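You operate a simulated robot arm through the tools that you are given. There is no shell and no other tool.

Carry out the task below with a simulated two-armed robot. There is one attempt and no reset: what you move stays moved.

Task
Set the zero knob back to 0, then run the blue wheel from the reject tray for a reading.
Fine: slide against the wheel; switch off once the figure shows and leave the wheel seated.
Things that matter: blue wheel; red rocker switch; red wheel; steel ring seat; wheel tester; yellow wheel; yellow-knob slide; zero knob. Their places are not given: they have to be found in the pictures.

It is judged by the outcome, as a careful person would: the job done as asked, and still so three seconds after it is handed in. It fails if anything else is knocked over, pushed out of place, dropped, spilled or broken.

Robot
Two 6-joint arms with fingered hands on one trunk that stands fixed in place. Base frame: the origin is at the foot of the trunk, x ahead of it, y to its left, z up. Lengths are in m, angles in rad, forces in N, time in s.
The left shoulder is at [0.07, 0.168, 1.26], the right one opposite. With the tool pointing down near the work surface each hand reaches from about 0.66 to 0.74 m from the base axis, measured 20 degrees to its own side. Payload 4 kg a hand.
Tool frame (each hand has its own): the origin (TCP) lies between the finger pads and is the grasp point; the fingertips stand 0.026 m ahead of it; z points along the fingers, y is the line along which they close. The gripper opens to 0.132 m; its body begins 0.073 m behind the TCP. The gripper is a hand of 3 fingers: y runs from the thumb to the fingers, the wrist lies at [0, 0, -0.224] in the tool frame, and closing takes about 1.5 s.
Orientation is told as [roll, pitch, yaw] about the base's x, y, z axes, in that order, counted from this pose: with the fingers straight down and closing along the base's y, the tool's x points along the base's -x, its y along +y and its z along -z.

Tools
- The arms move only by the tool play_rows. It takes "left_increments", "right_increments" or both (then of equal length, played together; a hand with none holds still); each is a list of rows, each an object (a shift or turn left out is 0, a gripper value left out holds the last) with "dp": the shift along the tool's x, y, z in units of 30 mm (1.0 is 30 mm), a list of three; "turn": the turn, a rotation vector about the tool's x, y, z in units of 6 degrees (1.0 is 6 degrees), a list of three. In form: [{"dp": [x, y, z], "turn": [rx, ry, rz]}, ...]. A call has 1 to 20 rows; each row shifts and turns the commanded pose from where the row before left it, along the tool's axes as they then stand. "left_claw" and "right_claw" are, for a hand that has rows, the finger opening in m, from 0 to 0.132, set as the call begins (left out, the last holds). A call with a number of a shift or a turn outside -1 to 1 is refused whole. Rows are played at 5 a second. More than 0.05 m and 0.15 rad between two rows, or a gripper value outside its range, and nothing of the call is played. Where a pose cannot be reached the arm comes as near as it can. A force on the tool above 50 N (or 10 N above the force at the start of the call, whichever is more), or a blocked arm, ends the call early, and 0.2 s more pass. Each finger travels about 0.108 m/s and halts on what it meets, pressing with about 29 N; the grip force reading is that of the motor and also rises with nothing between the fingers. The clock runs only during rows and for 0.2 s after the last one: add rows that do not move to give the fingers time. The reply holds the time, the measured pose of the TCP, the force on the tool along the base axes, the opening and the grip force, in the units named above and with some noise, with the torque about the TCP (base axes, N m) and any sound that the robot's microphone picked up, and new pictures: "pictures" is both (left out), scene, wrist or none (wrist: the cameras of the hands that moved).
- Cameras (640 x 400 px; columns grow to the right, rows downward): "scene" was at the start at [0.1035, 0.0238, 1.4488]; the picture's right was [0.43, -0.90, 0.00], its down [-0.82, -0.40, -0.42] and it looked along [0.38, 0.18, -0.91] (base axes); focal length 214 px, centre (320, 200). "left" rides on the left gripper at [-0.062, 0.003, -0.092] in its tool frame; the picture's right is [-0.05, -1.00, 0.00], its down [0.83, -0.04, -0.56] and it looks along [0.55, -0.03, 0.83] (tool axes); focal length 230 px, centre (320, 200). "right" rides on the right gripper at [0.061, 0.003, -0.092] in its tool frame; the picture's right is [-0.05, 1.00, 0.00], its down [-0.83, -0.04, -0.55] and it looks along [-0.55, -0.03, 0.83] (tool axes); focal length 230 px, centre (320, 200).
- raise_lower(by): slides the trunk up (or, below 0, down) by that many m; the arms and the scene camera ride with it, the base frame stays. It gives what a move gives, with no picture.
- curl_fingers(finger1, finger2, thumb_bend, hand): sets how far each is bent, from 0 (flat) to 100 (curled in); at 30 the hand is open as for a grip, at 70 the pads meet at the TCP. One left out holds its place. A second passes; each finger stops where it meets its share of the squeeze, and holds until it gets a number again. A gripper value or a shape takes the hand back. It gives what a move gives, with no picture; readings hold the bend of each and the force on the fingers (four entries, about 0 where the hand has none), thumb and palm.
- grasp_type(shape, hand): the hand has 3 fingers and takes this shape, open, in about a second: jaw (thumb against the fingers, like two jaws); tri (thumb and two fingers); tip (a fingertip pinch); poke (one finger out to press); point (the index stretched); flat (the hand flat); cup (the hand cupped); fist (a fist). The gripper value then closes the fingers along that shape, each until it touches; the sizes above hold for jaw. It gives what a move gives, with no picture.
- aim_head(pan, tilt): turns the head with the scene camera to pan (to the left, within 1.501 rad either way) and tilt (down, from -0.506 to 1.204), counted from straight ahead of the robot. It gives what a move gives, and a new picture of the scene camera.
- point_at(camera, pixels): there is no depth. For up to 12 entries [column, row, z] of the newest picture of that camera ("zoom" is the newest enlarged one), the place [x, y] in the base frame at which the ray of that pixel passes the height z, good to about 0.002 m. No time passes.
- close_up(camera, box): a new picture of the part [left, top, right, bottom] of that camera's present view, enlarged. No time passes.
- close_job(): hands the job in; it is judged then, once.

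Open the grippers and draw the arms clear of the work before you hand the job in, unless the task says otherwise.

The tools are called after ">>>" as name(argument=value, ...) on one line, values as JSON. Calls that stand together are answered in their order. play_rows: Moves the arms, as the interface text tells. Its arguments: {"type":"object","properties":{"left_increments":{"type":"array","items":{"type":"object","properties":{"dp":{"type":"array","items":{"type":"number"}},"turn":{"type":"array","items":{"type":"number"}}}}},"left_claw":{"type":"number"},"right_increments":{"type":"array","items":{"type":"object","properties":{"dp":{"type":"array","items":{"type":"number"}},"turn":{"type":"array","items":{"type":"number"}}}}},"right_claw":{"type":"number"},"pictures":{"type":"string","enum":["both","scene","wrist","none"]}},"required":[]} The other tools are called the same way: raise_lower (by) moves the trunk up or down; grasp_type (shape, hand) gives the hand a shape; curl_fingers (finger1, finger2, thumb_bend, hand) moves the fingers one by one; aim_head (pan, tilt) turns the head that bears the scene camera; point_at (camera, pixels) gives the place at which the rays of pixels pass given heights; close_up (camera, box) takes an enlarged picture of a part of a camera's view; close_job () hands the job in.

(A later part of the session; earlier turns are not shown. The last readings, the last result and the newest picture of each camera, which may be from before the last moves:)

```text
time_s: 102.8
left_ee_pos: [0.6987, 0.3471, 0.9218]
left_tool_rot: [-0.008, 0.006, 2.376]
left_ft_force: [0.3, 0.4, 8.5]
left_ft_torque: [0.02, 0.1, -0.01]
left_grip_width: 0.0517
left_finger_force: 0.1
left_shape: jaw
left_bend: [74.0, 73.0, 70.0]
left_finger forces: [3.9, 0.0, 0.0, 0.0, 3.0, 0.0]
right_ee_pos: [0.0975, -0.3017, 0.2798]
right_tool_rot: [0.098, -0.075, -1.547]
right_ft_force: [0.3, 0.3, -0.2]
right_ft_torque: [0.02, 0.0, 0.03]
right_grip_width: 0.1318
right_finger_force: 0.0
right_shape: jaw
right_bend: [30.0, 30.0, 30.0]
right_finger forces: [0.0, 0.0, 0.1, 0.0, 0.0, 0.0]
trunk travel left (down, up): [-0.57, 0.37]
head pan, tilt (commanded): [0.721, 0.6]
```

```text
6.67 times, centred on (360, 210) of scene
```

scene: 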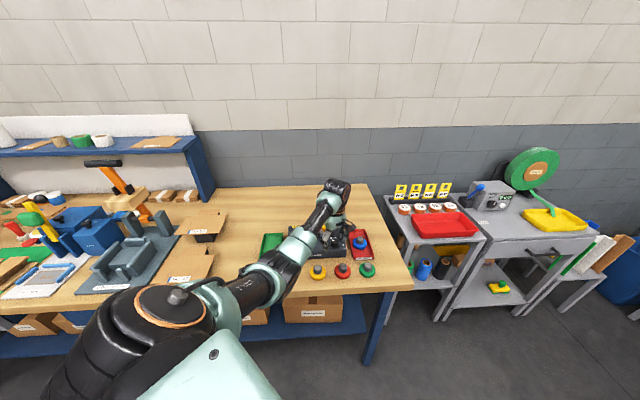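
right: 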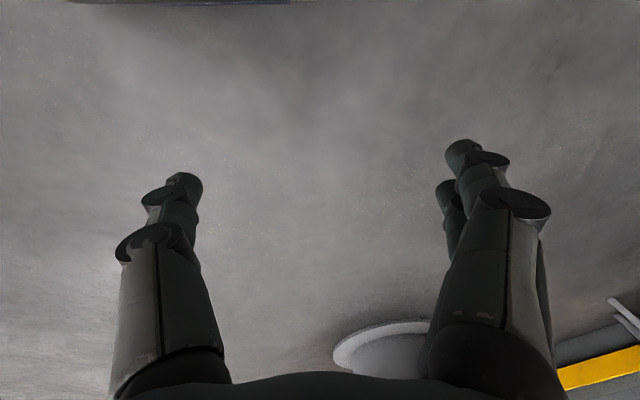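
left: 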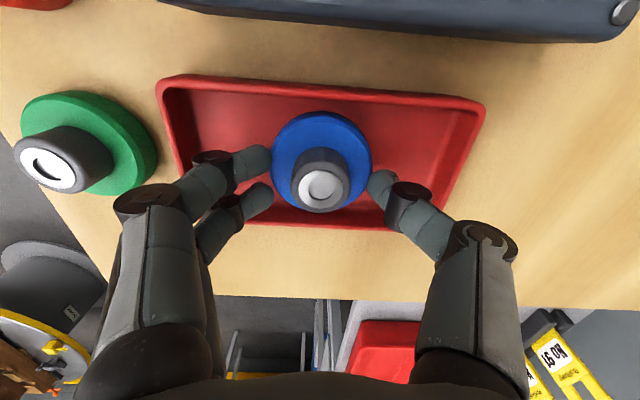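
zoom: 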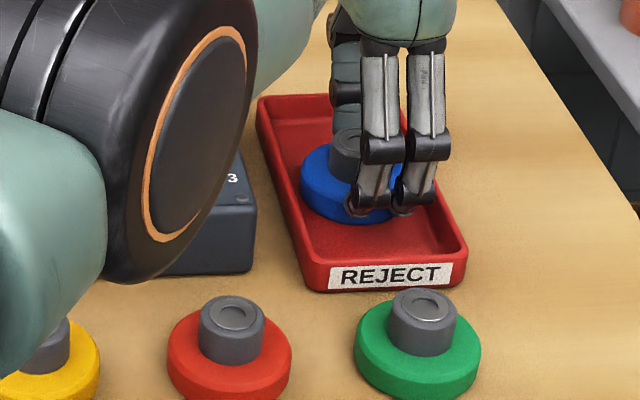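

Touching: 8.5 N upward at TCP z≈0.922, so the flange top is at ≈0.896. I raise 4 mm and close on the hub.

>>> play_rows(left_increments=[{"dp": [0, 0, -0.14]}, {"dp": [0, 0, 0]}], pictures="none")

>>> play_rows(left_increments=[{"dp": [0, 0, 0]}, {"dp": [0, 0, 0]}, {"dp": [0, 0, 0]}, {"dp": [0, 0, 0]}, {"dp": [0, 0, 0]}, {"dp": [0, 0, 0]}], left_claw=0.015, pictures="wrist")

>>> close_up(camera="left", box=[180, 60, 460, 260])

>>> close_up(camera="scene", box=[330, 180, 390, 240])

```text
time_s: 103.4
left_ee_pos: [0.7004, 0.3472, 0.9246]
left_tool_rot: [-0.001, 0.005, 2.378]
left_ft_force: [0.7, -0.7, 1.7]
left_ft_torque: [0.01, 0.02, 0.0]
left_grip_width: 0.0516
left_finger_force: 0.0
left_shape: jaw
left_bend: [74.0, 73.0, 70.0]
left_finger forces: [1.1, 0.1, 0.0, 0.0, 0.8, 0.0]
right_ee_pos: [0.0973, -0.3011, 0.2814]
right_tool_rot: [0.1, -0.077, -1.545]
right_ft_force: [0.1, -0.5, 1.1]
right_ft_torque: [-0.01, -0.04, 0.01]
right_grip_width: 0.1319
right_finger_force: 0.1
right_shape: jaw
right_bend: [30.0, 30.0, 30.0]
right_finger forces: [0.0, 0.1, 0.1, 0.1, 0.0, 0.1]
trunk travel left (down, up): [-0.57, 0.37]
head pan, tilt (commanded): [0.721, 0.6]
```

```text
time_s: 104.8
left_ee_pos: [0.6992, 0.3477, 0.9282]
left_tool_rot: [-0.004, 0.005, 2.376]
left_ft_force: [-0.5, -2.5, 8.9]
left_ft_torque: [-0.12, 0.09, 0.01]
left_grip_width: 0.0382
left_finger_force: 29.0
left_shape: jaw
left_bend: [74.0, 73.0, 70.0]
left_finger forces: [18.6, 13.8, 0.0, 0.0, 31.6, 0.0]
right_ee_pos: [0.0977, -0.3014, 0.2806]
right_tool_rot: [0.1, -0.075, -1.546]
right_ft_force: [-0.8, 0.2, -0.7]
right_ft_torque: [0.03, -0.02, 0.0]
right_grip_width: 0.1319
right_finger_force: 0.1
right_shape: jaw
right_bend: [30.0, 30.0, 30.0]
right_finger forces: [0.0, 0.0, 0.0, 0.0, 0.0, 0.0]
trunk travel left (down, up): [-0.57, 0.37]
head pan, tilt (commanded): [0.721, 0.6]
```

left: 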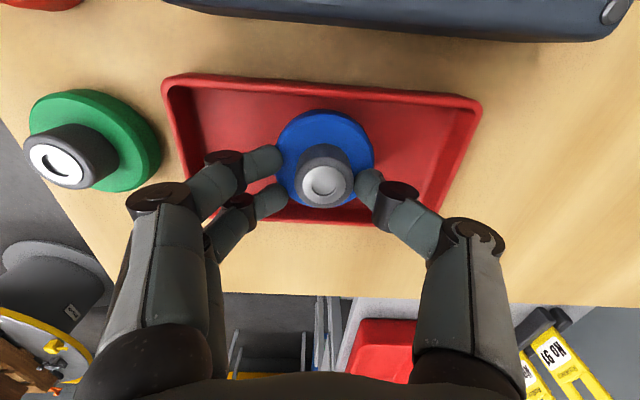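

```text
2.00 times, centred on (320, 160) of left
```

zoom: 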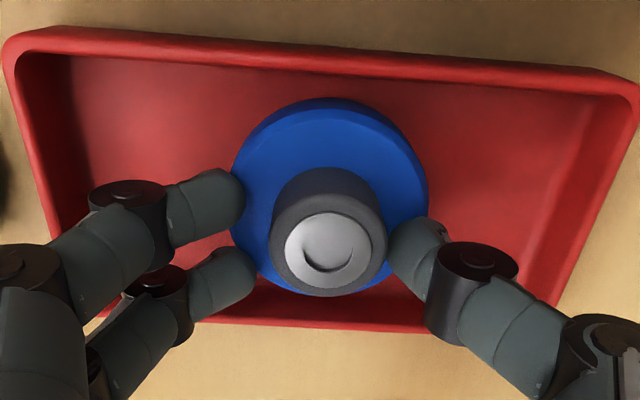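

```text
6.67 times, centred on (360, 210) of scene
```

zoom: 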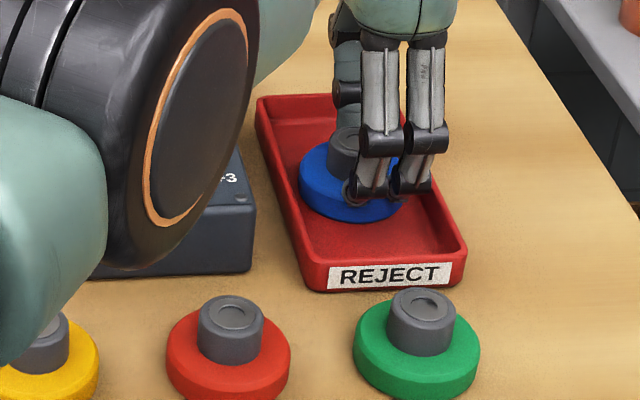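

The fingers seem stopped by the flange rim rather than the hub (width 0.038, hub edge not touched on the left). I open, rise 30 mm, and measure hub and flange heights from the scene camera.

>>> play_rows(left_increments=[{"dp": [0, 0, 0]}, {"dp": [0, 0, 0]}, {"dp": [0, 0, -0.5]}, {"dp": [0, 0, -0.5]}], left_claw=0.065, pictures="wrist")

>>> close_up(camera="scene", box=[335, 185, 385, 235])

```text
time_s: 105.8
left_ee_pos: [0.6967, 0.3473, 0.9543]
left_tool_rot: [-0.003, 0.004, 2.379]
left_ft_force: [0.0, -0.4, 0.7]
left_ft_torque: [0.01, -0.03, 0.0]
left_grip_width: 0.0641
left_finger_force: 0.1
left_shape: jaw
left_bend: [73.0, 73.0, 70.0]
left_finger forces: [0.0, 0.0, 0.0, 0.0, 0.0, 0.0]
right_ee_pos: [0.0978, -0.3019, 0.2797]
right_tool_rot: [0.1, -0.077, -1.547]
right_ft_force: [0.7, -0.3, 0.0]
right_ft_torque: [0.0, 0.01, 0.01]
right_grip_width: 0.1319
right_finger_force: 0.1
right_shape: jaw
right_bend: [30.0, 30.0, 30.0]
right_finger forces: [0.1, 0.0, 0.0, 0.0, 0.1, 0.0]
trunk travel left (down, up): [-0.57, 0.37]
head pan, tilt (commanded): [0.721, 0.6]
```

left: 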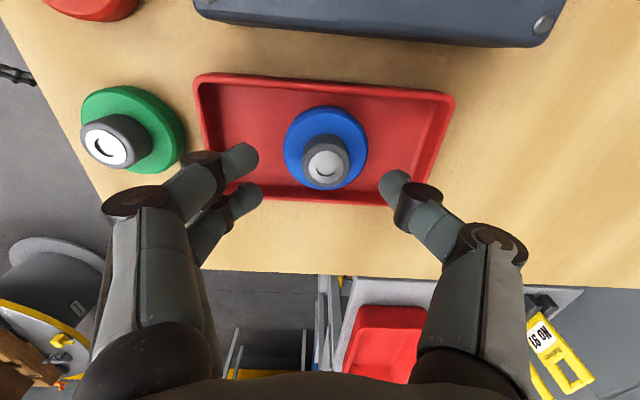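

```text
8.00 times, centred on (360, 210) of scene
```

zoom: 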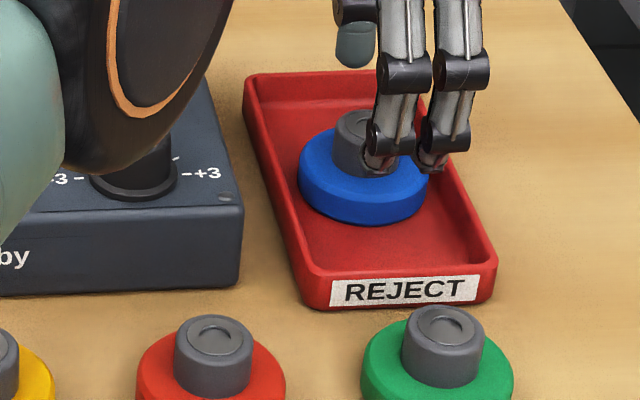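

Hub ≈33 mm dia, its top ≈0.919; flange top ≈0.896. The tips were catching on the flange rim because they were opened too wide. I narrow to 0.044 above the hub and check centring.

>>> play_rows(left_increments=[{"dp": [0, -0.08, 0]}, {"dp": [0, 0, 0]}, {"dp": [0, 0, 0]}], left_claw=0.044, pictures="wrist")

>>> close_up(camera="left", box=[220, 90, 420, 240])

```text
time_s: 106.6
left_ee_pos: [0.6987, 0.3476, 0.9541]
left_tool_rot: [-0.003, 0.005, 2.376]
left_ft_force: [0.0, 0.2, 0.7]
left_ft_torque: [0.0, 0.07, 0.0]
left_grip_width: 0.0446
left_finger_force: 0.1
left_shape: jaw
left_bend: [73.0, 73.0, 70.0]
left_finger forces: [0.0, 0.0, 0.0, 0.0, 0.0, 0.0]
left hand out of reach, approached as far as the arm can: row 1
right_ee_pos: [0.0971, -0.302, 0.2797]
right_tool_rot: [0.1, -0.078, -1.547]
right_ft_force: [0.1, -0.4, 0.5]
right_ft_torque: [0.01, -0.04, 0.04]
right_grip_width: 0.1318
right_finger_force: 0.1
right_shape: jaw
right_bend: [30.0, 30.0, 30.0]
right_finger forces: [0.0, 0.1, 0.0, 0.0, 0.1, 0.1]
trunk travel left (down, up): [-0.57, 0.37]
head pan, tilt (commanded): [0.721, 0.6]
```

left: 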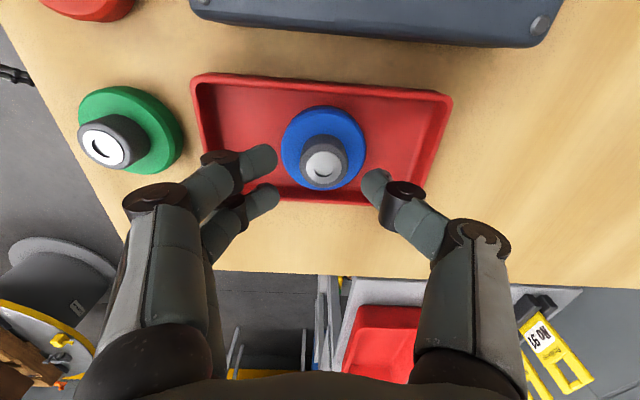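

```text
2.67 times, centred on (320, 165) of left
```

zoom: 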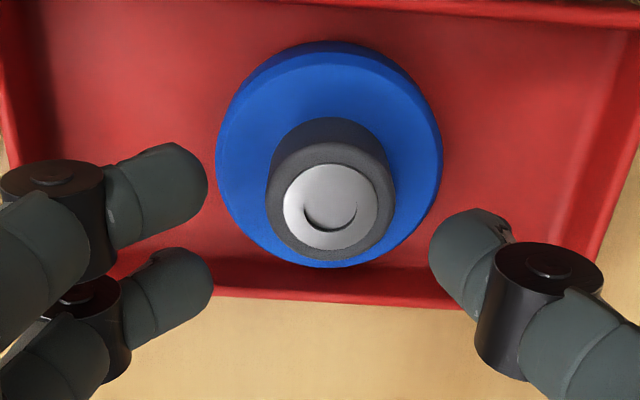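

The hub is about 2 mm toward the thumb from centre, at the reach limit. I add a 1.5° tilt so the wrist can come back a little, shift 2 mm, and lower by trunk to z≈0.934.

>>> play_rows(left_increments=[{"turn": [0.25, 0, 0]}, {"dp": [0, -0.07, 0]}, {"dp": [0, 0, 0]}], pictures="none")

>>> raise_lower(by=-0.018)

>>> play_rows(left_increments=[{"dp": [0, 0, 0.07]}, {"dp": [0, 0, 0.07]}, {"dp": [0, 0, 0.07]}], pictures="wrist")

>>> close_up(camera="left", box=[220, 90, 420, 240])

```text
time_s: 107.4
left_ee_pos: [0.7004, 0.3499, 0.9543]
left_tool_rot: [-0.029, 0.003, 2.376]
left_ft_force: [0.4, -0.3, 0.3]
left_ft_torque: [-0.01, 0.01, 0.0]
left_grip_width: 0.0444
left_finger_force: 0.1
left_shape: jaw
left_bend: [73.0, 73.0, 70.0]
left_finger forces: [0.0, 0.0, 0.1, 0.0, 0.1, 0.0]
right_ee_pos: [0.0984, -0.3014, 0.2803]
right_tool_rot: [0.099, -0.078, -1.546]
right_ft_force: [0.2, 0.0, 0.1]
right_ft_torque: [-0.02, 0.02, -0.01]
right_grip_width: 0.1318
right_finger_force: 0.0
right_shape: jaw
right_bend: [30.0, 30.0, 30.0]
right_finger forces: [0.0, 0.0, 0.0, 0.1, 0.0, 0.0]
trunk travel left (down, up): [-0.57, 0.37]
head pan, tilt (commanded): [0.721, 0.6]
```

```text
time_s: 108.1
left_ee_pos: [0.7002, 0.3497, 0.9367]
left_tool_rot: [-0.028, 0.004, 2.375]
left_ft_force: [0.0, -0.2, 0.1]
left_ft_torque: [-0.02, 0.03, 0.03]
left_grip_width: 0.0446
left_finger_force: 0.0
left_shape: jaw
left_bend: [73.0, 73.0, 70.0]
left_finger forces: [0.0, 0.1, 0.0, 0.0, 0.0, 0.0]
right_ee_pos: [0.0976, -0.3021, 0.2618]
right_tool_rot: [0.099, -0.078, -1.545]
right_ft_force: [0.7, -0.4, -0.6]
right_ft_torque: [0.0, 0.0, -0.01]
right_grip_width: 0.1318
right_finger_force: 0.0
right_shape: jaw
right_bend: [30.0, 30.0, 30.0]
right_finger forces: [0.0, 0.0, 0.0, 0.1, 0.0, 0.1]
trunk travel left (down, up): [-0.552, 0.388]
head pan, tilt (commanded): [0.721, 0.6]
```

```text
time_s: 108.9
left_ee_pos: [0.7013, 0.3505, 0.9304]
left_tool_rot: [-0.027, 0.002, 2.377]
left_ft_force: [-0.7, 0.3, 0.3]
left_ft_torque: [-0.01, 0.02, -0.01]
left_grip_width: 0.0443
left_finger_force: 0.0
left_shape: jaw
left_bend: [73.0, 73.0, 70.0]
left_finger forces: [0.1, 0.1, 0.0, 0.1, 0.1, 0.0]
right_ee_pos: [0.0972, -0.3013, 0.2623]
right_tool_rot: [0.1, -0.076, -1.548]
right_ft_force: [-0.6, 0.0, 0.0]
right_ft_torque: [0.01, 0.02, 0.03]
right_grip_width: 0.1317
right_finger_force: 0.1
right_shape: jaw
right_bend: [30.0, 30.0, 30.0]
right_finger forces: [0.0, 0.1, 0.1, 0.1, 0.0, 0.0]
trunk travel left (down, up): [-0.552, 0.388]
head pan, tilt (commanded): [0.721, 0.6]
```

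left: 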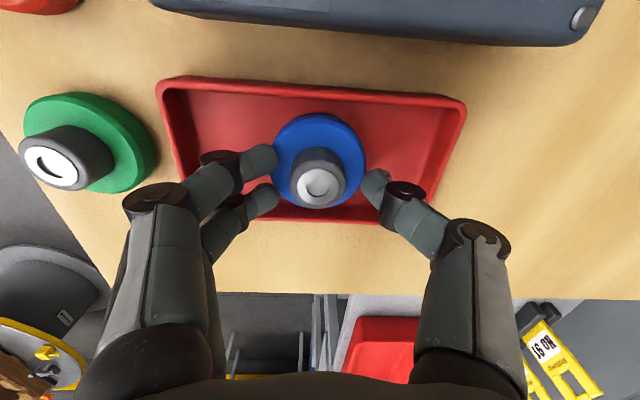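

```text
2.67 times, centred on (320, 165) of left
```

zoom: 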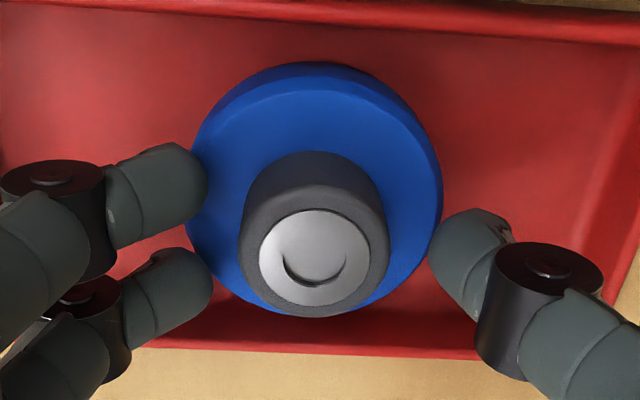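

Centred, no contact, tips over the flange. I close on the hub here.

>>> play_rows(left_increments=[{"dp": [0, 0, 0]}, {"dp": [0, 0, 0]}, {"dp": [0, 0, 0]}, {"dp": [0, 0, 0]}, {"dp": [0, 0, 0]}, {"dp": [0, 0, 0]}], left_claw=0.01, pictures="wrist")

>>> close_up(camera="left", box=[220, 90, 420, 240])

>>> close_up(camera="scene", box=[335, 175, 385, 225])

```text
time_s: 110.3
left_ee_pos: [0.6996, 0.3509, 0.9305]
left_tool_rot: [-0.025, 0.003, 2.377]
left_ft_force: [0.8, -1.1, -0.3]
left_ft_torque: [-0.04, 0.05, -0.02]
left_grip_width: 0.0236
left_finger_force: 29.0
left_shape: jaw
left_bend: [74.0, 74.0, 71.0]
left_finger forces: [13.7, 12.1, 0.0, 0.0, 25.4, 0.1]
right_ee_pos: [0.0973, -0.303, 0.263]
right_tool_rot: [0.101, -0.076, -1.544]
right_ft_force: [-0.4, -0.1, -0.1]
right_ft_torque: [-0.01, 0.0, 0.0]
right_grip_width: 0.1318
right_finger_force: 0.1
right_shape: jaw
right_bend: [30.0, 30.0, 30.0]
right_finger forces: [0.0, 0.0, 0.1, 0.0, 0.0, 0.1]
trunk travel left (down, up): [-0.552, 0.388]
head pan, tilt (commanded): [0.721, 0.6]
```

left: 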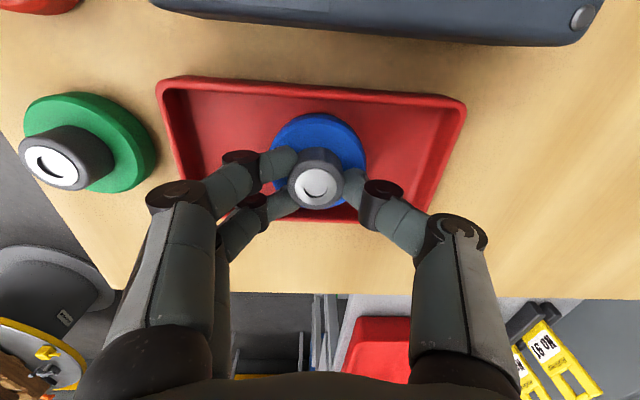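

```text
2.67 times, centred on (320, 165) of left
```

zoom: 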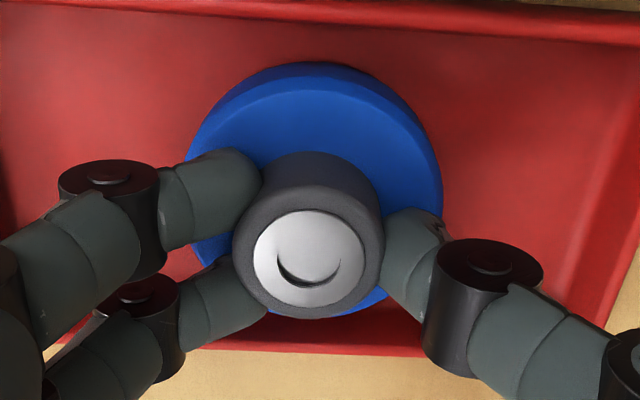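

```text
8.00 times, centred on (360, 200) of scene
```

zoom: 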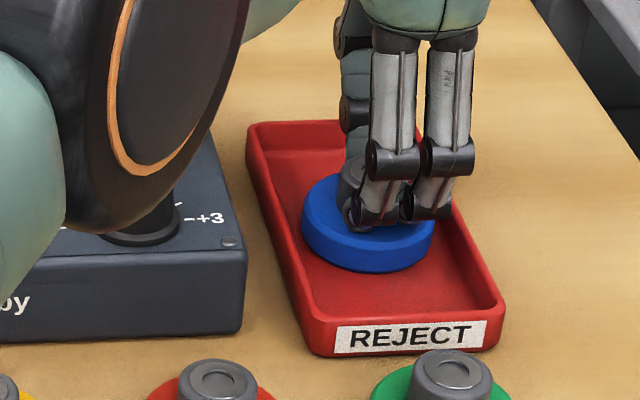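

The hub is gripped (29 N). I lift by raising the trunk 0.07 and check that the wheel comes along.

>>> raise_lower(by=0.07)

>>> close_up(camera="left", box=[180, 60, 460, 260])

>>> close_up(camera="scene", box=[320, 180, 400, 260])

```text
time_s: 111.3
left_ee_pos: [0.7017, 0.3501, 0.9989]
left_tool_rot: [-0.026, 0.002, 2.378]
left_ft_force: [-0.9, 0.1, -1.3]
left_ft_torque: [-0.03, 0.0, -0.01]
left_grip_width: 0.0235
left_finger_force: 29.1
left_shape: jaw
left_bend: [74.0, 74.0, 71.0]
left_finger forces: [13.8, 12.2, 0.0, 0.1, 25.3, 0.0]
right_ee_pos: [0.098, -0.3026, 0.3332]
right_tool_rot: [0.1, -0.077, -1.545]
right_ft_force: [-0.1, 0.6, 0.8]
right_ft_torque: [0.04, 0.0, -0.01]
right_grip_width: 0.1318
right_finger_force: 0.2
right_shape: jaw
right_bend: [30.0, 30.0, 30.0]
right_finger forces: [0.0, 0.1, 0.0, 0.0, 0.1, 0.1]
trunk travel left (down, up): [-0.622, 0.318]
head pan, tilt (commanded): [0.721, 0.6]
```

```text
2.00 times, centred on (320, 160) of left
```

zoom: 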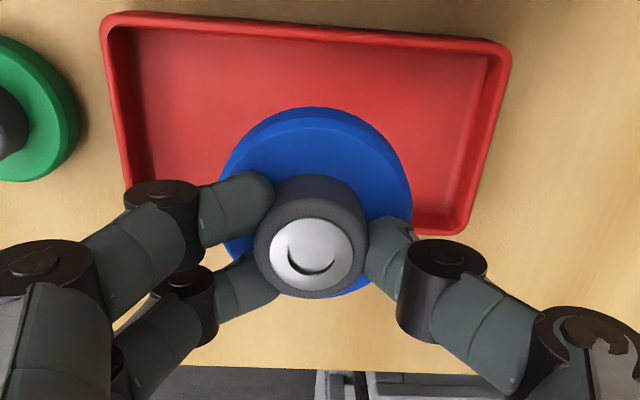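

```text
5.00 times, centred on (360, 220) of scene
```

zoom: 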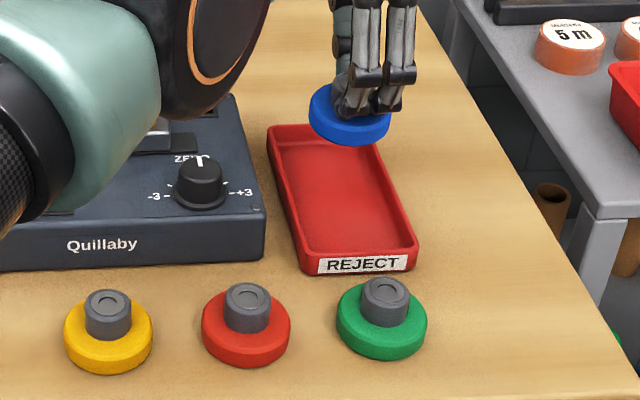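

The wheel is lifted cleanly and the tray stays put. I raise the trunk further so the wheel can clear the slide knob on the way to the seat.

>>> raise_lower(by=0.1)

>>> play_rows(left_increments=[{"dp": [-0.7, 0.1, 0.2]}, {"dp": [-0.7, 0.1, 0.2]}, {"dp": [-0.7, 0.1, 0.2]}], pictures="scene")

```text
time_s: 112.7
left_ee_pos: [0.7013, 0.351, 1.1]
left_tool_rot: [-0.026, 0.003, 2.379]
left_ft_force: [0.5, 0.0, -0.8]
left_ft_torque: [-0.04, 0.02, 0.0]
left_grip_width: 0.0237
left_finger_force: 28.6
left_shape: jaw
left_bend: [74.0, 74.0, 71.0]
left_finger forces: [13.9, 12.3, 0.0, 0.1, 25.4, 0.0]
right_ee_pos: [0.0982, -0.3026, 0.4328]
right_tool_rot: [0.099, -0.078, -1.547]
right_ft_force: [-0.5, 0.0, 1.1]
right_ft_torque: [0.03, -0.01, 0.01]
right_grip_width: 0.1316
right_finger_force: 0.0
right_shape: jaw
right_bend: [30.0, 30.0, 30.0]
right_finger forces: [0.0, 0.1, 0.0, 0.0, 0.0, 0.0]
trunk travel left (down, up): [-0.722, 0.218]
head pan, tilt (commanded): [0.721, 0.6]
```

```text
time_s: 113.5
left_ee_pos: [0.6915, 0.3979, 1.0852]
left_tool_rot: [-0.024, 0.002, 2.377]
left_ft_force: [0.4, -0.2, -1.6]
left_ft_torque: [0.04, -0.01, -0.04]
left_grip_width: 0.0238
left_finger_force: 28.7
left_shape: jaw
left_bend: [74.0, 74.0, 71.0]
left_finger forces: [13.8, 12.2, 0.1, 0.0, 25.2, 0.0]
left hand out of reach, approached as far as the arm can: row 1, 2, 3
right_ee_pos: [0.0982, -0.3007, 0.4325]
right_tool_rot: [0.1, -0.078, -1.545]
right_ft_force: [-0.6, 0.5, 0.2]
right_ft_torque: [0.01, -0.01, 0.01]
right_grip_width: 0.1317
right_finger_force: 0.0
right_shape: jaw
right_bend: [30.0, 30.0, 30.0]
right_finger forces: [0.0, 0.0, 0.0, 0.1, 0.1, 0.0]
trunk travel left (down, up): [-0.722, 0.218]
head pan, tilt (commanded): [0.721, 0.6]
```

scene: 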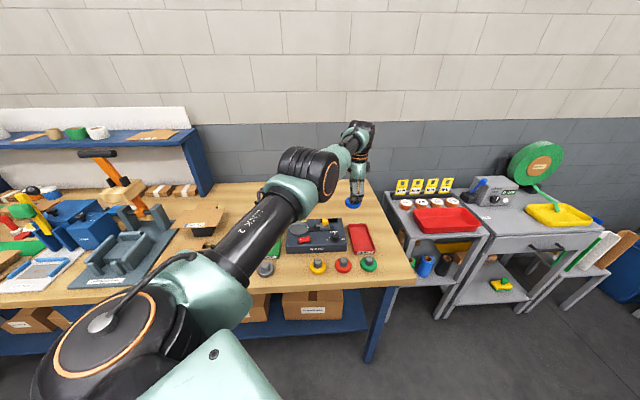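

The wrist-bend stop shows up when the shoulder is too low relative to the hand. I raise the trunk another 0.12, then bring the hand inward and down together toward the seat.

>>> raise_lower(by=0.12)

>>> play_rows(left_increments=[{"dp": [-0.3, 0.3, 0.7]}, {"dp": [-0.5, 0.3, 0.6]}, {"dp": [-0.7, 0.2, 0.5]}, {"dp": [-0.7, 0.2, 0.4]}], pictures="scene")

```text
time_s: 115.0
left_ee_pos: [0.6914, 0.3964, 1.2053]
left_tool_rot: [-0.024, 0.002, 2.377]
left_ft_force: [-0.4, 0.2, -1.0]
left_ft_torque: [0.01, -0.02, -0.01]
left_grip_width: 0.0238
left_finger_force: 29.0
left_shape: jaw
left_bend: [74.0, 74.0, 71.0]
left_finger forces: [13.8, 12.3, 0.0, 0.0, 25.3, 0.1]
right_ee_pos: [0.0995, -0.3011, 0.5537]
right_tool_rot: [0.098, -0.076, -1.548]
right_ft_force: [0.2, -0.3, 0.0]
right_ft_torque: [-0.02, -0.02, -0.01]
right_grip_width: 0.1318
right_finger_force: 0.1
right_shape: jaw
right_bend: [30.0, 30.0, 30.0]
right_finger forces: [0.0, 0.0, 0.1, 0.0, 0.1, 0.0]
trunk travel left (down, up): [-0.842, 0.098]
head pan, tilt (commanded): [0.721, 0.6]
```

```text
time_s: 116.0
left_ee_pos: [0.6788, 0.4376, 1.1361]
left_tool_rot: [-0.022, 0.001, 2.378]
left_ft_force: [0.3, 0.0, -1.5]
left_ft_torque: [-0.01, 0.01, 0.0]
left_grip_width: 0.0233
left_finger_force: 29.2
left_shape: jaw
left_bend: [74.0, 74.0, 71.0]
left_finger forces: [14.0, 12.4, 0.0, 0.0, 25.3, 0.1]
left hand out of reach, approached as far as the arm can: row 1, 2, 3, 4
right_ee_pos: [0.0967, -0.3013, 0.5536]
right_tool_rot: [0.099, -0.076, -1.547]
right_ft_force: [-0.6, 0.1, -0.6]
right_ft_torque: [0.0, 0.01, 0.0]
right_grip_width: 0.1319
right_finger_force: 0.1
right_shape: jaw
right_bend: [30.0, 30.0, 30.0]
right_finger forces: [0.0, 0.1, 0.1, 0.0, 0.0, 0.0]
trunk travel left (down, up): [-0.842, 0.098]
head pan, tilt (commanded): [0.721, 0.6]
```

scene: 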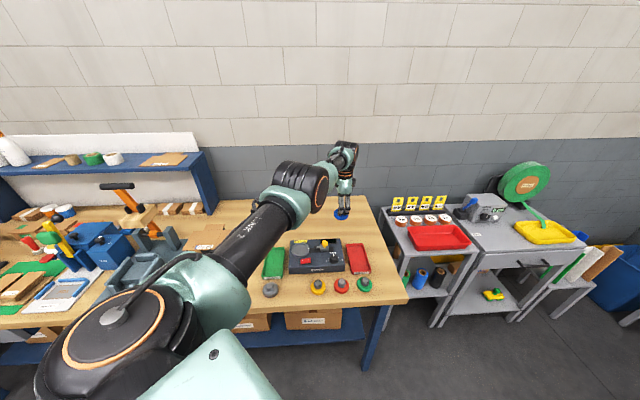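

The arm went fully straight (a singular pose), so pure inward commands stall. An inward-plus-upward motion should make the elbow bend again; I try that.

>>> play_rows(left_increments=[{"dp": [-0.295, 0.654, -0.6]}, {"dp": [-0.295, 0.654, -0.6]}, {"dp": [-0.295, 0.654, -0.4]}, {"dp": [-0.295, 0.654, -0.2]}], pictures="none")

```text
time_s: 117.0
left_ee_pos: [0.6822, 0.432, 1.1879]
left_tool_rot: [-0.023, 0.002, 2.377]
left_ft_force: [-0.7, 0.3, -0.6]
left_ft_torque: [-0.01, -0.05, 0.01]
left_grip_width: 0.0237
left_finger_force: 28.5
left_shape: jaw
left_bend: [74.0, 74.0, 71.0]
left_finger forces: [14.1, 12.5, 0.0, 0.0, 25.3, 0.0]
left hand out of reach, approached as far as the arm can: row 1, 2, 3, 4
right_ee_pos: [0.0983, -0.3025, 0.553]
right_tool_rot: [0.1, -0.076, -1.546]
right_ft_force: [-0.1, -0.8, 0.9]
right_ft_torque: [0.02, 0.03, 0.01]
right_grip_width: 0.1321
right_finger_force: 0.1
right_shape: jaw
right_bend: [30.0, 30.0, 30.0]
right_finger forces: [0.0, 0.0, 0.0, 0.1, 0.1, 0.0]
trunk travel left (down, up): [-0.842, 0.098]
head pan, tilt (commanded): [0.721, 0.6]
```

Likely the elbow slipped slightly past straight to its other side. I push outward once to full stretch, then command up-and-inward from there.

>>> play_rows(left_increments=[{"dp": [0.255, -0.615, -0.2]}, {"dp": [0.255, -0.615, -0.2]}, {"dp": [-0.03, 0.05, -1]}, {"dp": [-0.1, 0.2, -1]}, {"dp": [-0.2, 0.4, -0.8]}, {"dp": [-0.295, 0.654, -0.5]}], pictures="scene")

```text
time_s: 118.4
left_ee_pos: [0.6705, 0.4228, 1.3021]
left_tool_rot: [-0.025, 0.0, 2.375]
left_ft_force: [0.4, 0.5, -0.9]
left_ft_torque: [-0.02, -0.01, 0.0]
left_grip_width: 0.0233
left_finger_force: 28.8
left_shape: jaw
left_bend: [74.0, 74.0, 71.0]
left_finger forces: [14.1, 12.7, 0.0, 0.0, 25.1, 0.1]
left hand out of reach, approached as far as the arm can: row 1, 2, 4, 5, 6
right_ee_pos: [0.0968, -0.3018, 0.5522]
right_tool_rot: [0.1, -0.077, -1.546]
right_ft_force: [-0.5, -0.4, -0.1]
right_ft_torque: [-0.02, 0.0, -0.01]
right_grip_width: 0.1319
right_finger_force: 0.0
right_shape: jaw
right_bend: [30.0, 30.0, 30.0]
right_finger forces: [0.1, 0.0, 0.1, 0.0, 0.1, 0.1]
trunk travel left (down, up): [-0.842, 0.098]
head pan, tilt (commanded): [0.721, 0.6]
```

scene: 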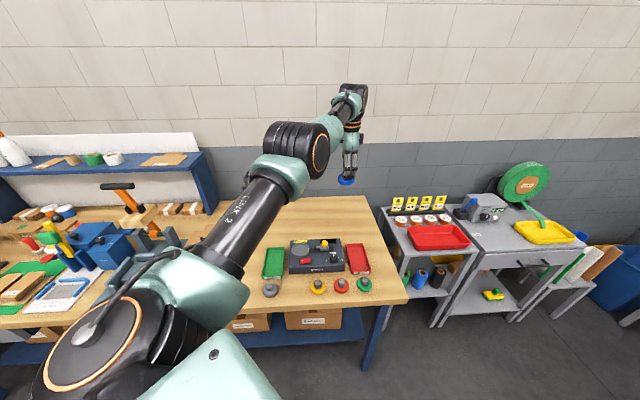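

Now at z=1.30 the arm is still near-straight, and the wrist-bend stop limits bending at this height. I go down steeply with a slight inward component to see if the elbow bends the right way.

>>> play_rows(left_increments=[{"dp": [-0.13, 0.306, 0.9]}, {"dp": [-0.13, 0.306, 0.9]}, {"dp": [-0.13, 0.306, 0.9]}], pictures="none")

```text
time_s: 119.2
left_ee_pos: [0.6825, 0.4238, 1.2234]
left_tool_rot: [-0.025, 0.0, 2.377]
left_ft_force: [0.5, -0.4, -1.2]
left_ft_torque: [0.0, 0.0, 0.0]
left_grip_width: 0.0237
left_finger_force: 29.1
left_shape: jaw
left_bend: [74.0, 74.0, 71.0]
left_finger forces: [14.1, 12.7, 0.1, 0.0, 25.1, 0.0]
left hand out of reach, approached as far as the arm can: row 1, 2, 3
right_ee_pos: [0.0973, -0.3014, 0.5526]
right_tool_rot: [0.096, -0.076, -1.546]
right_ft_force: [-0.3, 0.1, -0.3]
right_ft_torque: [0.01, -0.01, 0.0]
right_grip_width: 0.1319
right_finger_force: 0.1
right_shape: jaw
right_bend: [30.0, 30.0, 30.0]
right_finger forces: [0.0, 0.1, 0.1, 0.0, 0.0, 0.0]
trunk travel left (down, up): [-0.842, 0.098]
head pan, tilt (commanded): [0.721, 0.6]
```

R³ stays at 0.6606 m — the elbow is sitting at a stop. I push outward only, to read the true maximum reach.

>>> play_rows(left_increments=[{"dp": [0.255, -0.615, 0]}, {"dp": [0.255, -0.615, 0]}], pictures="none")

```text
time_s: 119.8
left_ee_pos: [0.6835, 0.4251, 1.2244]
left_tool_rot: [-0.024, 0.001, 2.376]
left_ft_force: [0.7, 0.0, -1.7]
left_ft_torque: [0.0, -0.03, 0.04]
left_grip_width: 0.0236
left_finger_force: 29.1
left_shape: jaw
left_bend: [74.0, 74.0, 71.0]
left_finger forces: [14.2, 12.7, 0.0, 0.0, 25.2, 0.0]
left hand out of reach, approached as far as the arm can: row 1, 2
right_ee_pos: [0.0986, -0.3022, 0.5521]
right_tool_rot: [0.1, -0.076, -1.546]
right_ft_force: [0.2, -0.2, -0.3]
right_ft_torque: [0.0, -0.01, 0.02]
right_grip_width: 0.1318
right_finger_force: 0.0
right_shape: jaw
right_bend: [30.0, 30.0, 30.0]
right_finger forces: [0.0, 0.0, 0.0, 0.0, 0.1, 0.1]
trunk travel left (down, up): [-0.842, 0.098]
head pan, tilt (commanded): [0.721, 0.6]
```

Maximum reach reads 0.662 m (arm straight). From this straight pose I try one pure-up row followed by mild inward rows with small steps.

>>> play_rows(left_increments=[{"dp": [0, 0, -0.7]}, {"dp": [-0.06, 0.12, -0.15]}, {"dp": [-0.1, 0.2, -0.1]}, {"dp": [-0.2, 0.4, 0]}, {"dp": [-0.295, 0.654, 0.2]}], pictures="none")

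```text
time_s: 121.0
left_ee_pos: [0.6806, 0.42, 1.2495]
left_tool_rot: [-0.022, 0.001, 2.377]
left_ft_force: [-0.7, 0.2, -1.1]
left_ft_torque: [0.0, 0.02, -0.01]
left_grip_width: 0.0238
left_finger_force: 29.1
left_shape: jaw
left_bend: [74.0, 74.0, 71.0]
left_finger forces: [14.2, 12.7, 0.0, 0.0, 25.2, 0.0]
left hand out of reach, approached as far as the arm can: row 3, 4, 5
right_ee_pos: [0.0976, -0.3014, 0.5528]
right_tool_rot: [0.1, -0.076, -1.546]
right_ft_force: [0.0, 0.0, -0.4]
right_ft_torque: [0.02, -0.01, 0.03]
right_grip_width: 0.1317
right_finger_force: 0.1
right_shape: jaw
right_bend: [30.0, 30.0, 30.0]
right_finger forces: [0.0, 0.1, 0.1, 0.1, 0.0, 0.0]
trunk travel left (down, up): [-0.842, 0.098]
head pan, tilt (commanded): [0.721, 0.6]
```

Analysing the redundancy: with the hand's pitch held, downward motion is what nudges the elbow to the proper side. So: push outward to straight, then go down several rows, then inward with down.

>>> play_rows(left_increments=[{"dp": [0.255, -0.615, 0]}, {"dp": [0.255, -0.615, 0]}, {"dp": [0.128, -0.307, 0.5]}, {"dp": [0, 0, 1]}, {"dp": [0, 0, 1]}, {"dp": [0, 0, 1]}, {"dp": [-0.03, 0.06, 0.6]}, {"dp": [-0.06, 0.12, 0.3]}, {"dp": [-0.15, 0.3, 0.2]}, {"dp": [-0.2, 0.4, 0.1]}, {"dp": [-0.2, 0.4, 0.1]}], pictures="none")

```text
time_s: 123.4
left_ee_pos: [0.6827, 0.4181, 1.1021]
left_tool_rot: [-0.022, 0.0, 2.378]
left_ft_force: [0.7, -0.5, -1.8]
left_ft_torque: [0.02, -0.02, -0.01]
left_grip_width: 0.0234
left_finger_force: 28.7
left_shape: jaw
left_bend: [74.0, 74.0, 71.0]
left_finger forces: [14.3, 13.0, 0.0, 0.1, 25.2, 0.0]
left hand out of reach, approached as far as the arm can: row 1, 2, 3, 9, 10, 11
right_ee_pos: [0.0976, -0.3014, 0.5522]
right_tool_rot: [0.098, -0.075, -1.547]
right_ft_force: [0.8, 0.0, 0.2]
right_ft_torque: [-0.03, 0.0, -0.03]
right_grip_width: 0.132
right_finger_force: 0.0
right_shape: jaw
right_bend: [30.0, 30.0, 30.0]
right_finger forces: [0.0, 0.0, 0.1, 0.0, 0.0, 0.0]
trunk travel left (down, up): [-0.842, 0.098]
head pan, tilt (commanded): [0.721, 0.6]
```

Still at the stop. A better lever: tilting the hand outward about the wrist makes the solver share pitch with the elbow, bending it the proper way. I push to straight, tilt 18° outward about the wrist, then go inward.

>>> play_rows(left_increments=[{"dp": [0.255, -0.615, 0]}, {"dp": [0.255, -0.615, 0]}, {"dp": [0.255, -0.615, 0]}, {"dp": [0.32, -0.713, -0.041], "turn": [0.912, 0.41, 0]}, {"dp": [0.32, -0.713, -0.041], "turn": [0.912, 0.41, 0]}, {"dp": [0.32, -0.713, -0.041], "turn": [0.912, 0.41, 0]}, {"dp": [-0.13, 0.289, -0.103]}, {"dp": [-0.26, 0.578, -0.206]}, {"dp": [-0.26, 0.578, -0.206]}, {"dp": [-0.26, 0.578, -0.206]}], pictures="none")

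```text
time_s: 125.6
left_ee_pos: [0.6834, 0.4175, 1.1161]
left_tool_rot: [-0.312, 0.129, 2.356]
left_ft_force: [-0.2, 0.5, -0.9]
left_ft_torque: [0.02, 0.0, 0.05]
left_grip_width: 0.0233
left_finger_force: 28.5
left_shape: jaw
left_bend: [74.0, 74.0, 71.0]
left_finger forces: [14.2, 12.9, 0.0, 0.0, 25.1, 0.0]
left hand out of reach, approached as far as the arm can: row 1, 2, 3
right_ee_pos: [0.0975, -0.301, 0.5529]
right_tool_rot: [0.098, -0.078, -1.548]
right_ft_force: [0.8, 0.7, -0.1]
right_ft_torque: [0.04, 0.0, -0.03]
right_grip_width: 0.1321
right_finger_force: 0.0
right_shape: jaw
right_bend: [30.0, 30.0, 30.0]
right_finger forces: [0.0, 0.1, 0.0, 0.0, 0.1, 0.0]
trunk travel left (down, up): [-0.842, 0.098]
head pan, tilt (commanded): [0.721, 0.6]
```

No flags after the tilt: the wrist is now at R=0.592, so the elbow bends correctly again. I raise the trunk 0.09, lower the hand equally, then tilt back to the grasp orientation about the wrist.

>>> raise_lower(by=0.09)

>>> play_rows(left_increments=[{"dp": [-0.127, 0.282, 0.951]}, {"dp": [-0.127, 0.282, 0.951]}, {"dp": [-0.127, 0.282, 0.951]}, {"dp": [-0.32, 0.713, -0.041], "turn": [-0.912, -0.41, 0]}, {"dp": [-0.32, 0.713, -0.041], "turn": [-0.912, -0.41, 0]}, {"dp": [-0.32, 0.713, -0.041], "turn": [-0.912, -0.41, 0]}], pictures="scene")

```text
time_s: 126.8
left_ee_pos: [0.6826, 0.4186, 1.2062]
left_tool_rot: [-0.312, 0.128, 2.357]
left_ft_force: [-0.8, 0.0, -0.2]
left_ft_torque: [-0.05, -0.03, 0.01]
left_grip_width: 0.0235
left_finger_force: 28.5
left_shape: jaw
left_bend: [74.0, 74.0, 71.0]
left_finger forces: [14.2, 12.8, 0.0, 0.1, 25.0, 0.0]
right_ee_pos: [0.0979, -0.3012, 0.6428]
right_tool_rot: [0.1, -0.075, -1.545]
right_ft_force: [0.2, 0.1, -0.8]
right_ft_torque: [0.03, 0.01, 0.01]
right_grip_width: 0.132
right_finger_force: 0.0
right_shape: jaw
right_bend: [30.0, 30.0, 30.0]
right_finger forces: [0.1, 0.1, 0.0, 0.1, 0.0, 0.0]
trunk travel left (down, up): [-0.932, 0.008]
head pan, tilt (commanded): [0.721, 0.6]
```

```text
time_s: 128.2
left_ee_pos: [0.6194, 0.3925, 1.103]
left_tool_rot: [-0.023, 0.003, 2.377]
left_ft_force: [0.1, -0.3, -1.0]
left_ft_torque: [0.01, -0.02, 0.0]
left_grip_width: 0.0233
left_finger_force: 28.7
left_shape: jaw
left_bend: [74.0, 74.0, 71.0]
left_finger forces: [14.3, 13.0, 0.1, 0.0, 25.2, 0.0]
right_ee_pos: [0.0976, -0.3022, 0.6426]
right_tool_rot: [0.099, -0.077, -1.545]
right_ft_force: [-0.6, -0.5, -0.3]
right_ft_torque: [0.0, 0.0, 0.01]
right_grip_width: 0.1316
right_finger_force: 0.0
right_shape: jaw
right_bend: [30.0, 30.0, 30.0]
right_finger forces: [0.1, 0.0, 0.1, 0.0, 0.1, 0.0]
trunk travel left (down, up): [-0.932, 0.008]
head pan, tilt (commanded): [0.721, 0.6]
```

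scene: 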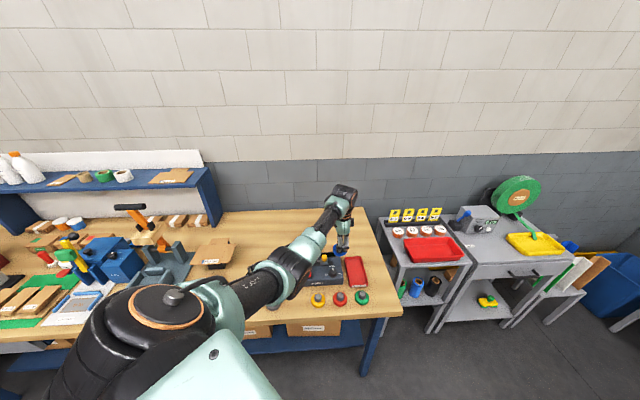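

The hand is upright with the wheel at (0.619,0.393,1.103), no flags. I carry it over to above the seat (≈(0.540,0.544)), passing high over the slide.

>>> play_rows(left_increments=[{"dp": [-0.773, -0.257, 0.05]}, {"dp": [-0.773, -0.257, 0.05]}, {"dp": [-0.773, -0.257, 0.05]}, {"dp": [-0.773, -0.257, 0.05]}, {"dp": [-0.773, -0.257, 0.05]}, {"dp": [-0.773, -0.257, 0.05]}, {"dp": [-0.773, -0.257, 0.05]}], pictures="both")

```text
time_s: 129.8
left_ee_pos: [0.5398, 0.5452, 1.0944]
left_tool_rot: [-0.025, 0.003, 2.377]
left_ft_force: [0.0, -0.4, 0.2]
left_ft_torque: [-0.02, -0.03, 0.0]
left_grip_width: 0.0233
left_finger_force: 28.9
left_shape: jaw
left_bend: [74.0, 74.0, 71.0]
left_finger forces: [14.6, 13.3, 0.0, 0.1, 24.9, 0.1]
right_ee_pos: [0.097, -0.3025, 0.6434]
right_tool_rot: [0.099, -0.077, -1.545]
right_ft_force: [-0.7, -0.2, 0.7]
right_ft_torque: [0.0, -0.01, -0.01]
right_grip_width: 0.1317
right_finger_force: 0.0
right_shape: jaw
right_bend: [30.0, 30.0, 30.0]
right_finger forces: [0.0, 0.0, 0.1, 0.0, 0.0, 0.0]
trunk travel left (down, up): [-0.932, 0.008]
head pan, tilt (commanded): [0.721, 0.6]
```

scene: 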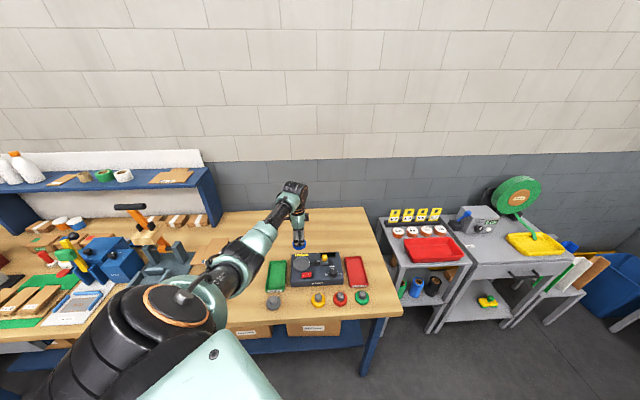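
left: 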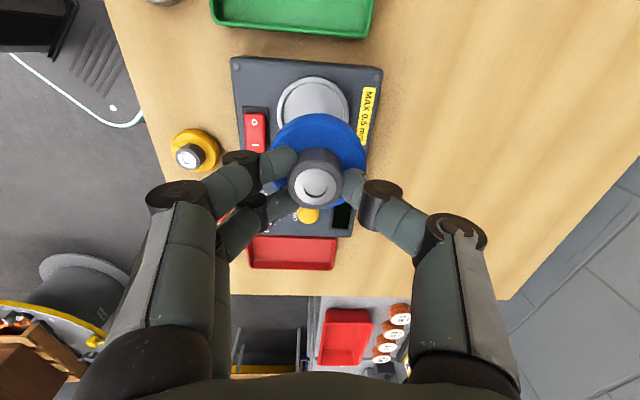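

Directly above the seat. I zoom in on the ring from both cameras to get its exact centre.

>>> close_up(camera="left", box=[230, 50, 400, 180])

>>> close_up(camera="scene", box=[275, 225, 355, 285])

```text
3.08 times, centred on (315, 115) of left
```

zoom: 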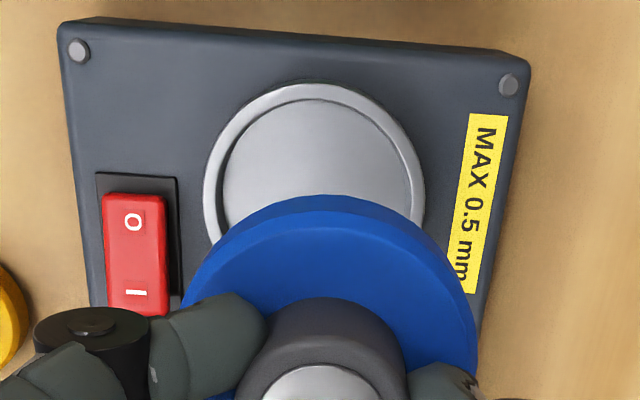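

```text
6.67 times, centred on (315, 255) of scene
```

zoom: 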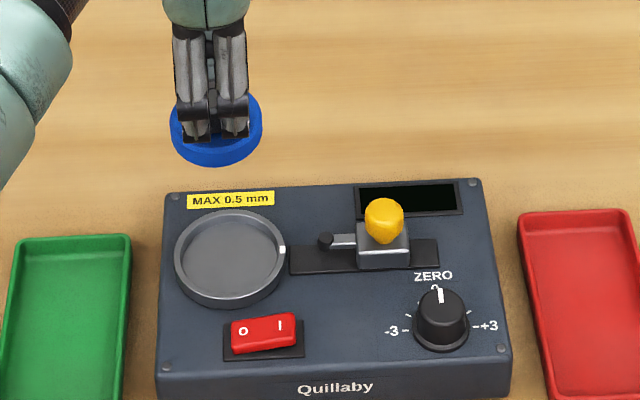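

I cast rays at the ring's visible extremes in the scene zoom to compute its centre.

>>> point_at(camera="zoom", pixels=[[174, 255, 0.93], [288, 250, 0.93], [231, 209, 0.93], [231, 253, 0.93], [231, 253, 0.935], [231, 300, 0.921], [325, 240, 0.945], [383, 222, 0.975], [243, 337, 0.935], [283, 330, 0.935]])

>>> point_at(camera="left", pixels=[[314.7, 104.2, 0.93], [314.7, 77, 0.93], [314.7, 104.2, 0.935], [278.6, 106, 0.93], [350.7, 105, 0.93]])

```text
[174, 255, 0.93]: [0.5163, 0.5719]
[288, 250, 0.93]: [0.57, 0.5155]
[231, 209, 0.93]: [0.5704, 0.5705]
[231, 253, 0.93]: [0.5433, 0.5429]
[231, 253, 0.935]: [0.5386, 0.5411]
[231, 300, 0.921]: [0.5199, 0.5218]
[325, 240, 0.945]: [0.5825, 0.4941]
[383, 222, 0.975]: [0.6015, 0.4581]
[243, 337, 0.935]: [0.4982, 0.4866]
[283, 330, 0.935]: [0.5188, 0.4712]
```

```text
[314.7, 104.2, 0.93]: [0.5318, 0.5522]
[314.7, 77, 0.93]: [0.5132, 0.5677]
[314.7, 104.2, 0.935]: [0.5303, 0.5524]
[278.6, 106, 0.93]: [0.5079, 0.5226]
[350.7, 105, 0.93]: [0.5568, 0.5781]
```

Ring centre ≈(0.541,0.542), rim top ≈0.9325. The hub sits about 2 mm off the TCP in the hand, so I shift by ~4 mm and lower by trunk 0.09 to just above the ring.

>>> play_rows(left_increments=[{"dp": [0.123, -0.017, 0]}, {"dp": [0, 0, 0]}], pictures="none")

>>> raise_lower(by=-0.09)

>>> close_up(camera="left", box=[200, 20, 440, 220])

>>> close_up(camera="scene", box=[275, 195, 355, 255])

```text
time_s: 130.4
left_ee_pos: [0.5435, 0.543, 1.0938]
left_tool_rot: [-0.025, 0.003, 2.376]
left_ft_force: [-0.2, -0.2, -1.9]
left_ft_torque: [-0.03, 0.0, 0.01]
left_grip_width: 0.0233
left_finger_force: 29.0
left_shape: jaw
left_bend: [74.0, 74.0, 71.0]
left_finger forces: [14.7, 13.3, 0.0, 0.0, 24.8, 0.0]
right_ee_pos: [0.0987, -0.3015, 0.6422]
right_tool_rot: [0.099, -0.076, -1.546]
right_ft_force: [-0.8, 0.7, -0.5]
right_ft_torque: [0.02, 0.01, -0.01]
right_grip_width: 0.1316
right_finger_force: 0.0
right_shape: jaw
right_bend: [30.0, 30.0, 30.0]
right_finger forces: [0.1, 0.0, 0.1, 0.0, 0.0, 0.0]
trunk travel left (down, up): [-0.932, 0.008]
head pan, tilt (commanded): [0.721, 0.6]
```

```text
time_s: 131.7
left_ee_pos: [0.5445, 0.542, 1.0036]
left_tool_rot: [-0.025, 0.002, 2.377]
left_ft_force: [0.1, 0.0, -0.3]
left_ft_torque: [-0.02, -0.01, -0.01]
left_grip_width: 0.0235
left_finger_force: 29.3
left_shape: jaw
left_bend: [74.0, 74.0, 71.0]
left_finger forces: [14.6, 13.3, 0.0, 0.0, 24.9, 0.1]
right_ee_pos: [0.0985, -0.3021, 0.5531]
right_tool_rot: [0.1, -0.077, -1.546]
right_ft_force: [0.0, 0.1, 0.9]
right_ft_torque: [-0.01, -0.01, 0.01]
right_grip_width: 0.1316
right_finger_force: 0.2
right_shape: jaw
right_bend: [30.0, 30.0, 30.0]
right_finger forces: [0.1, 0.0, 0.0, 0.0, 0.0, 0.1]
trunk travel left (down, up): [-0.842, 0.098]
head pan, tilt (commanded): [0.721, 0.6]
```

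```text
2.00 times, centred on (320, 120) of left
```

zoom: 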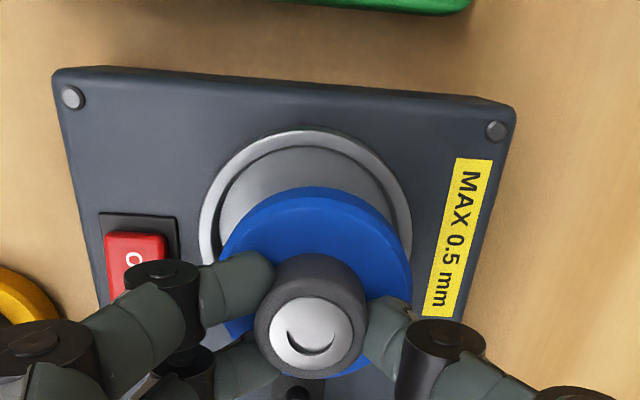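

```text
6.67 times, centred on (315, 225) of scene
```

zoom: 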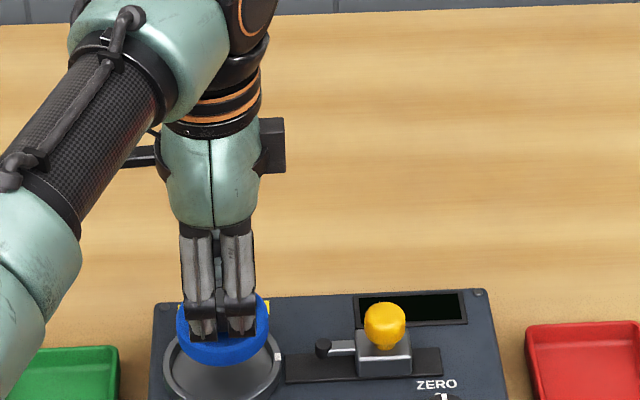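

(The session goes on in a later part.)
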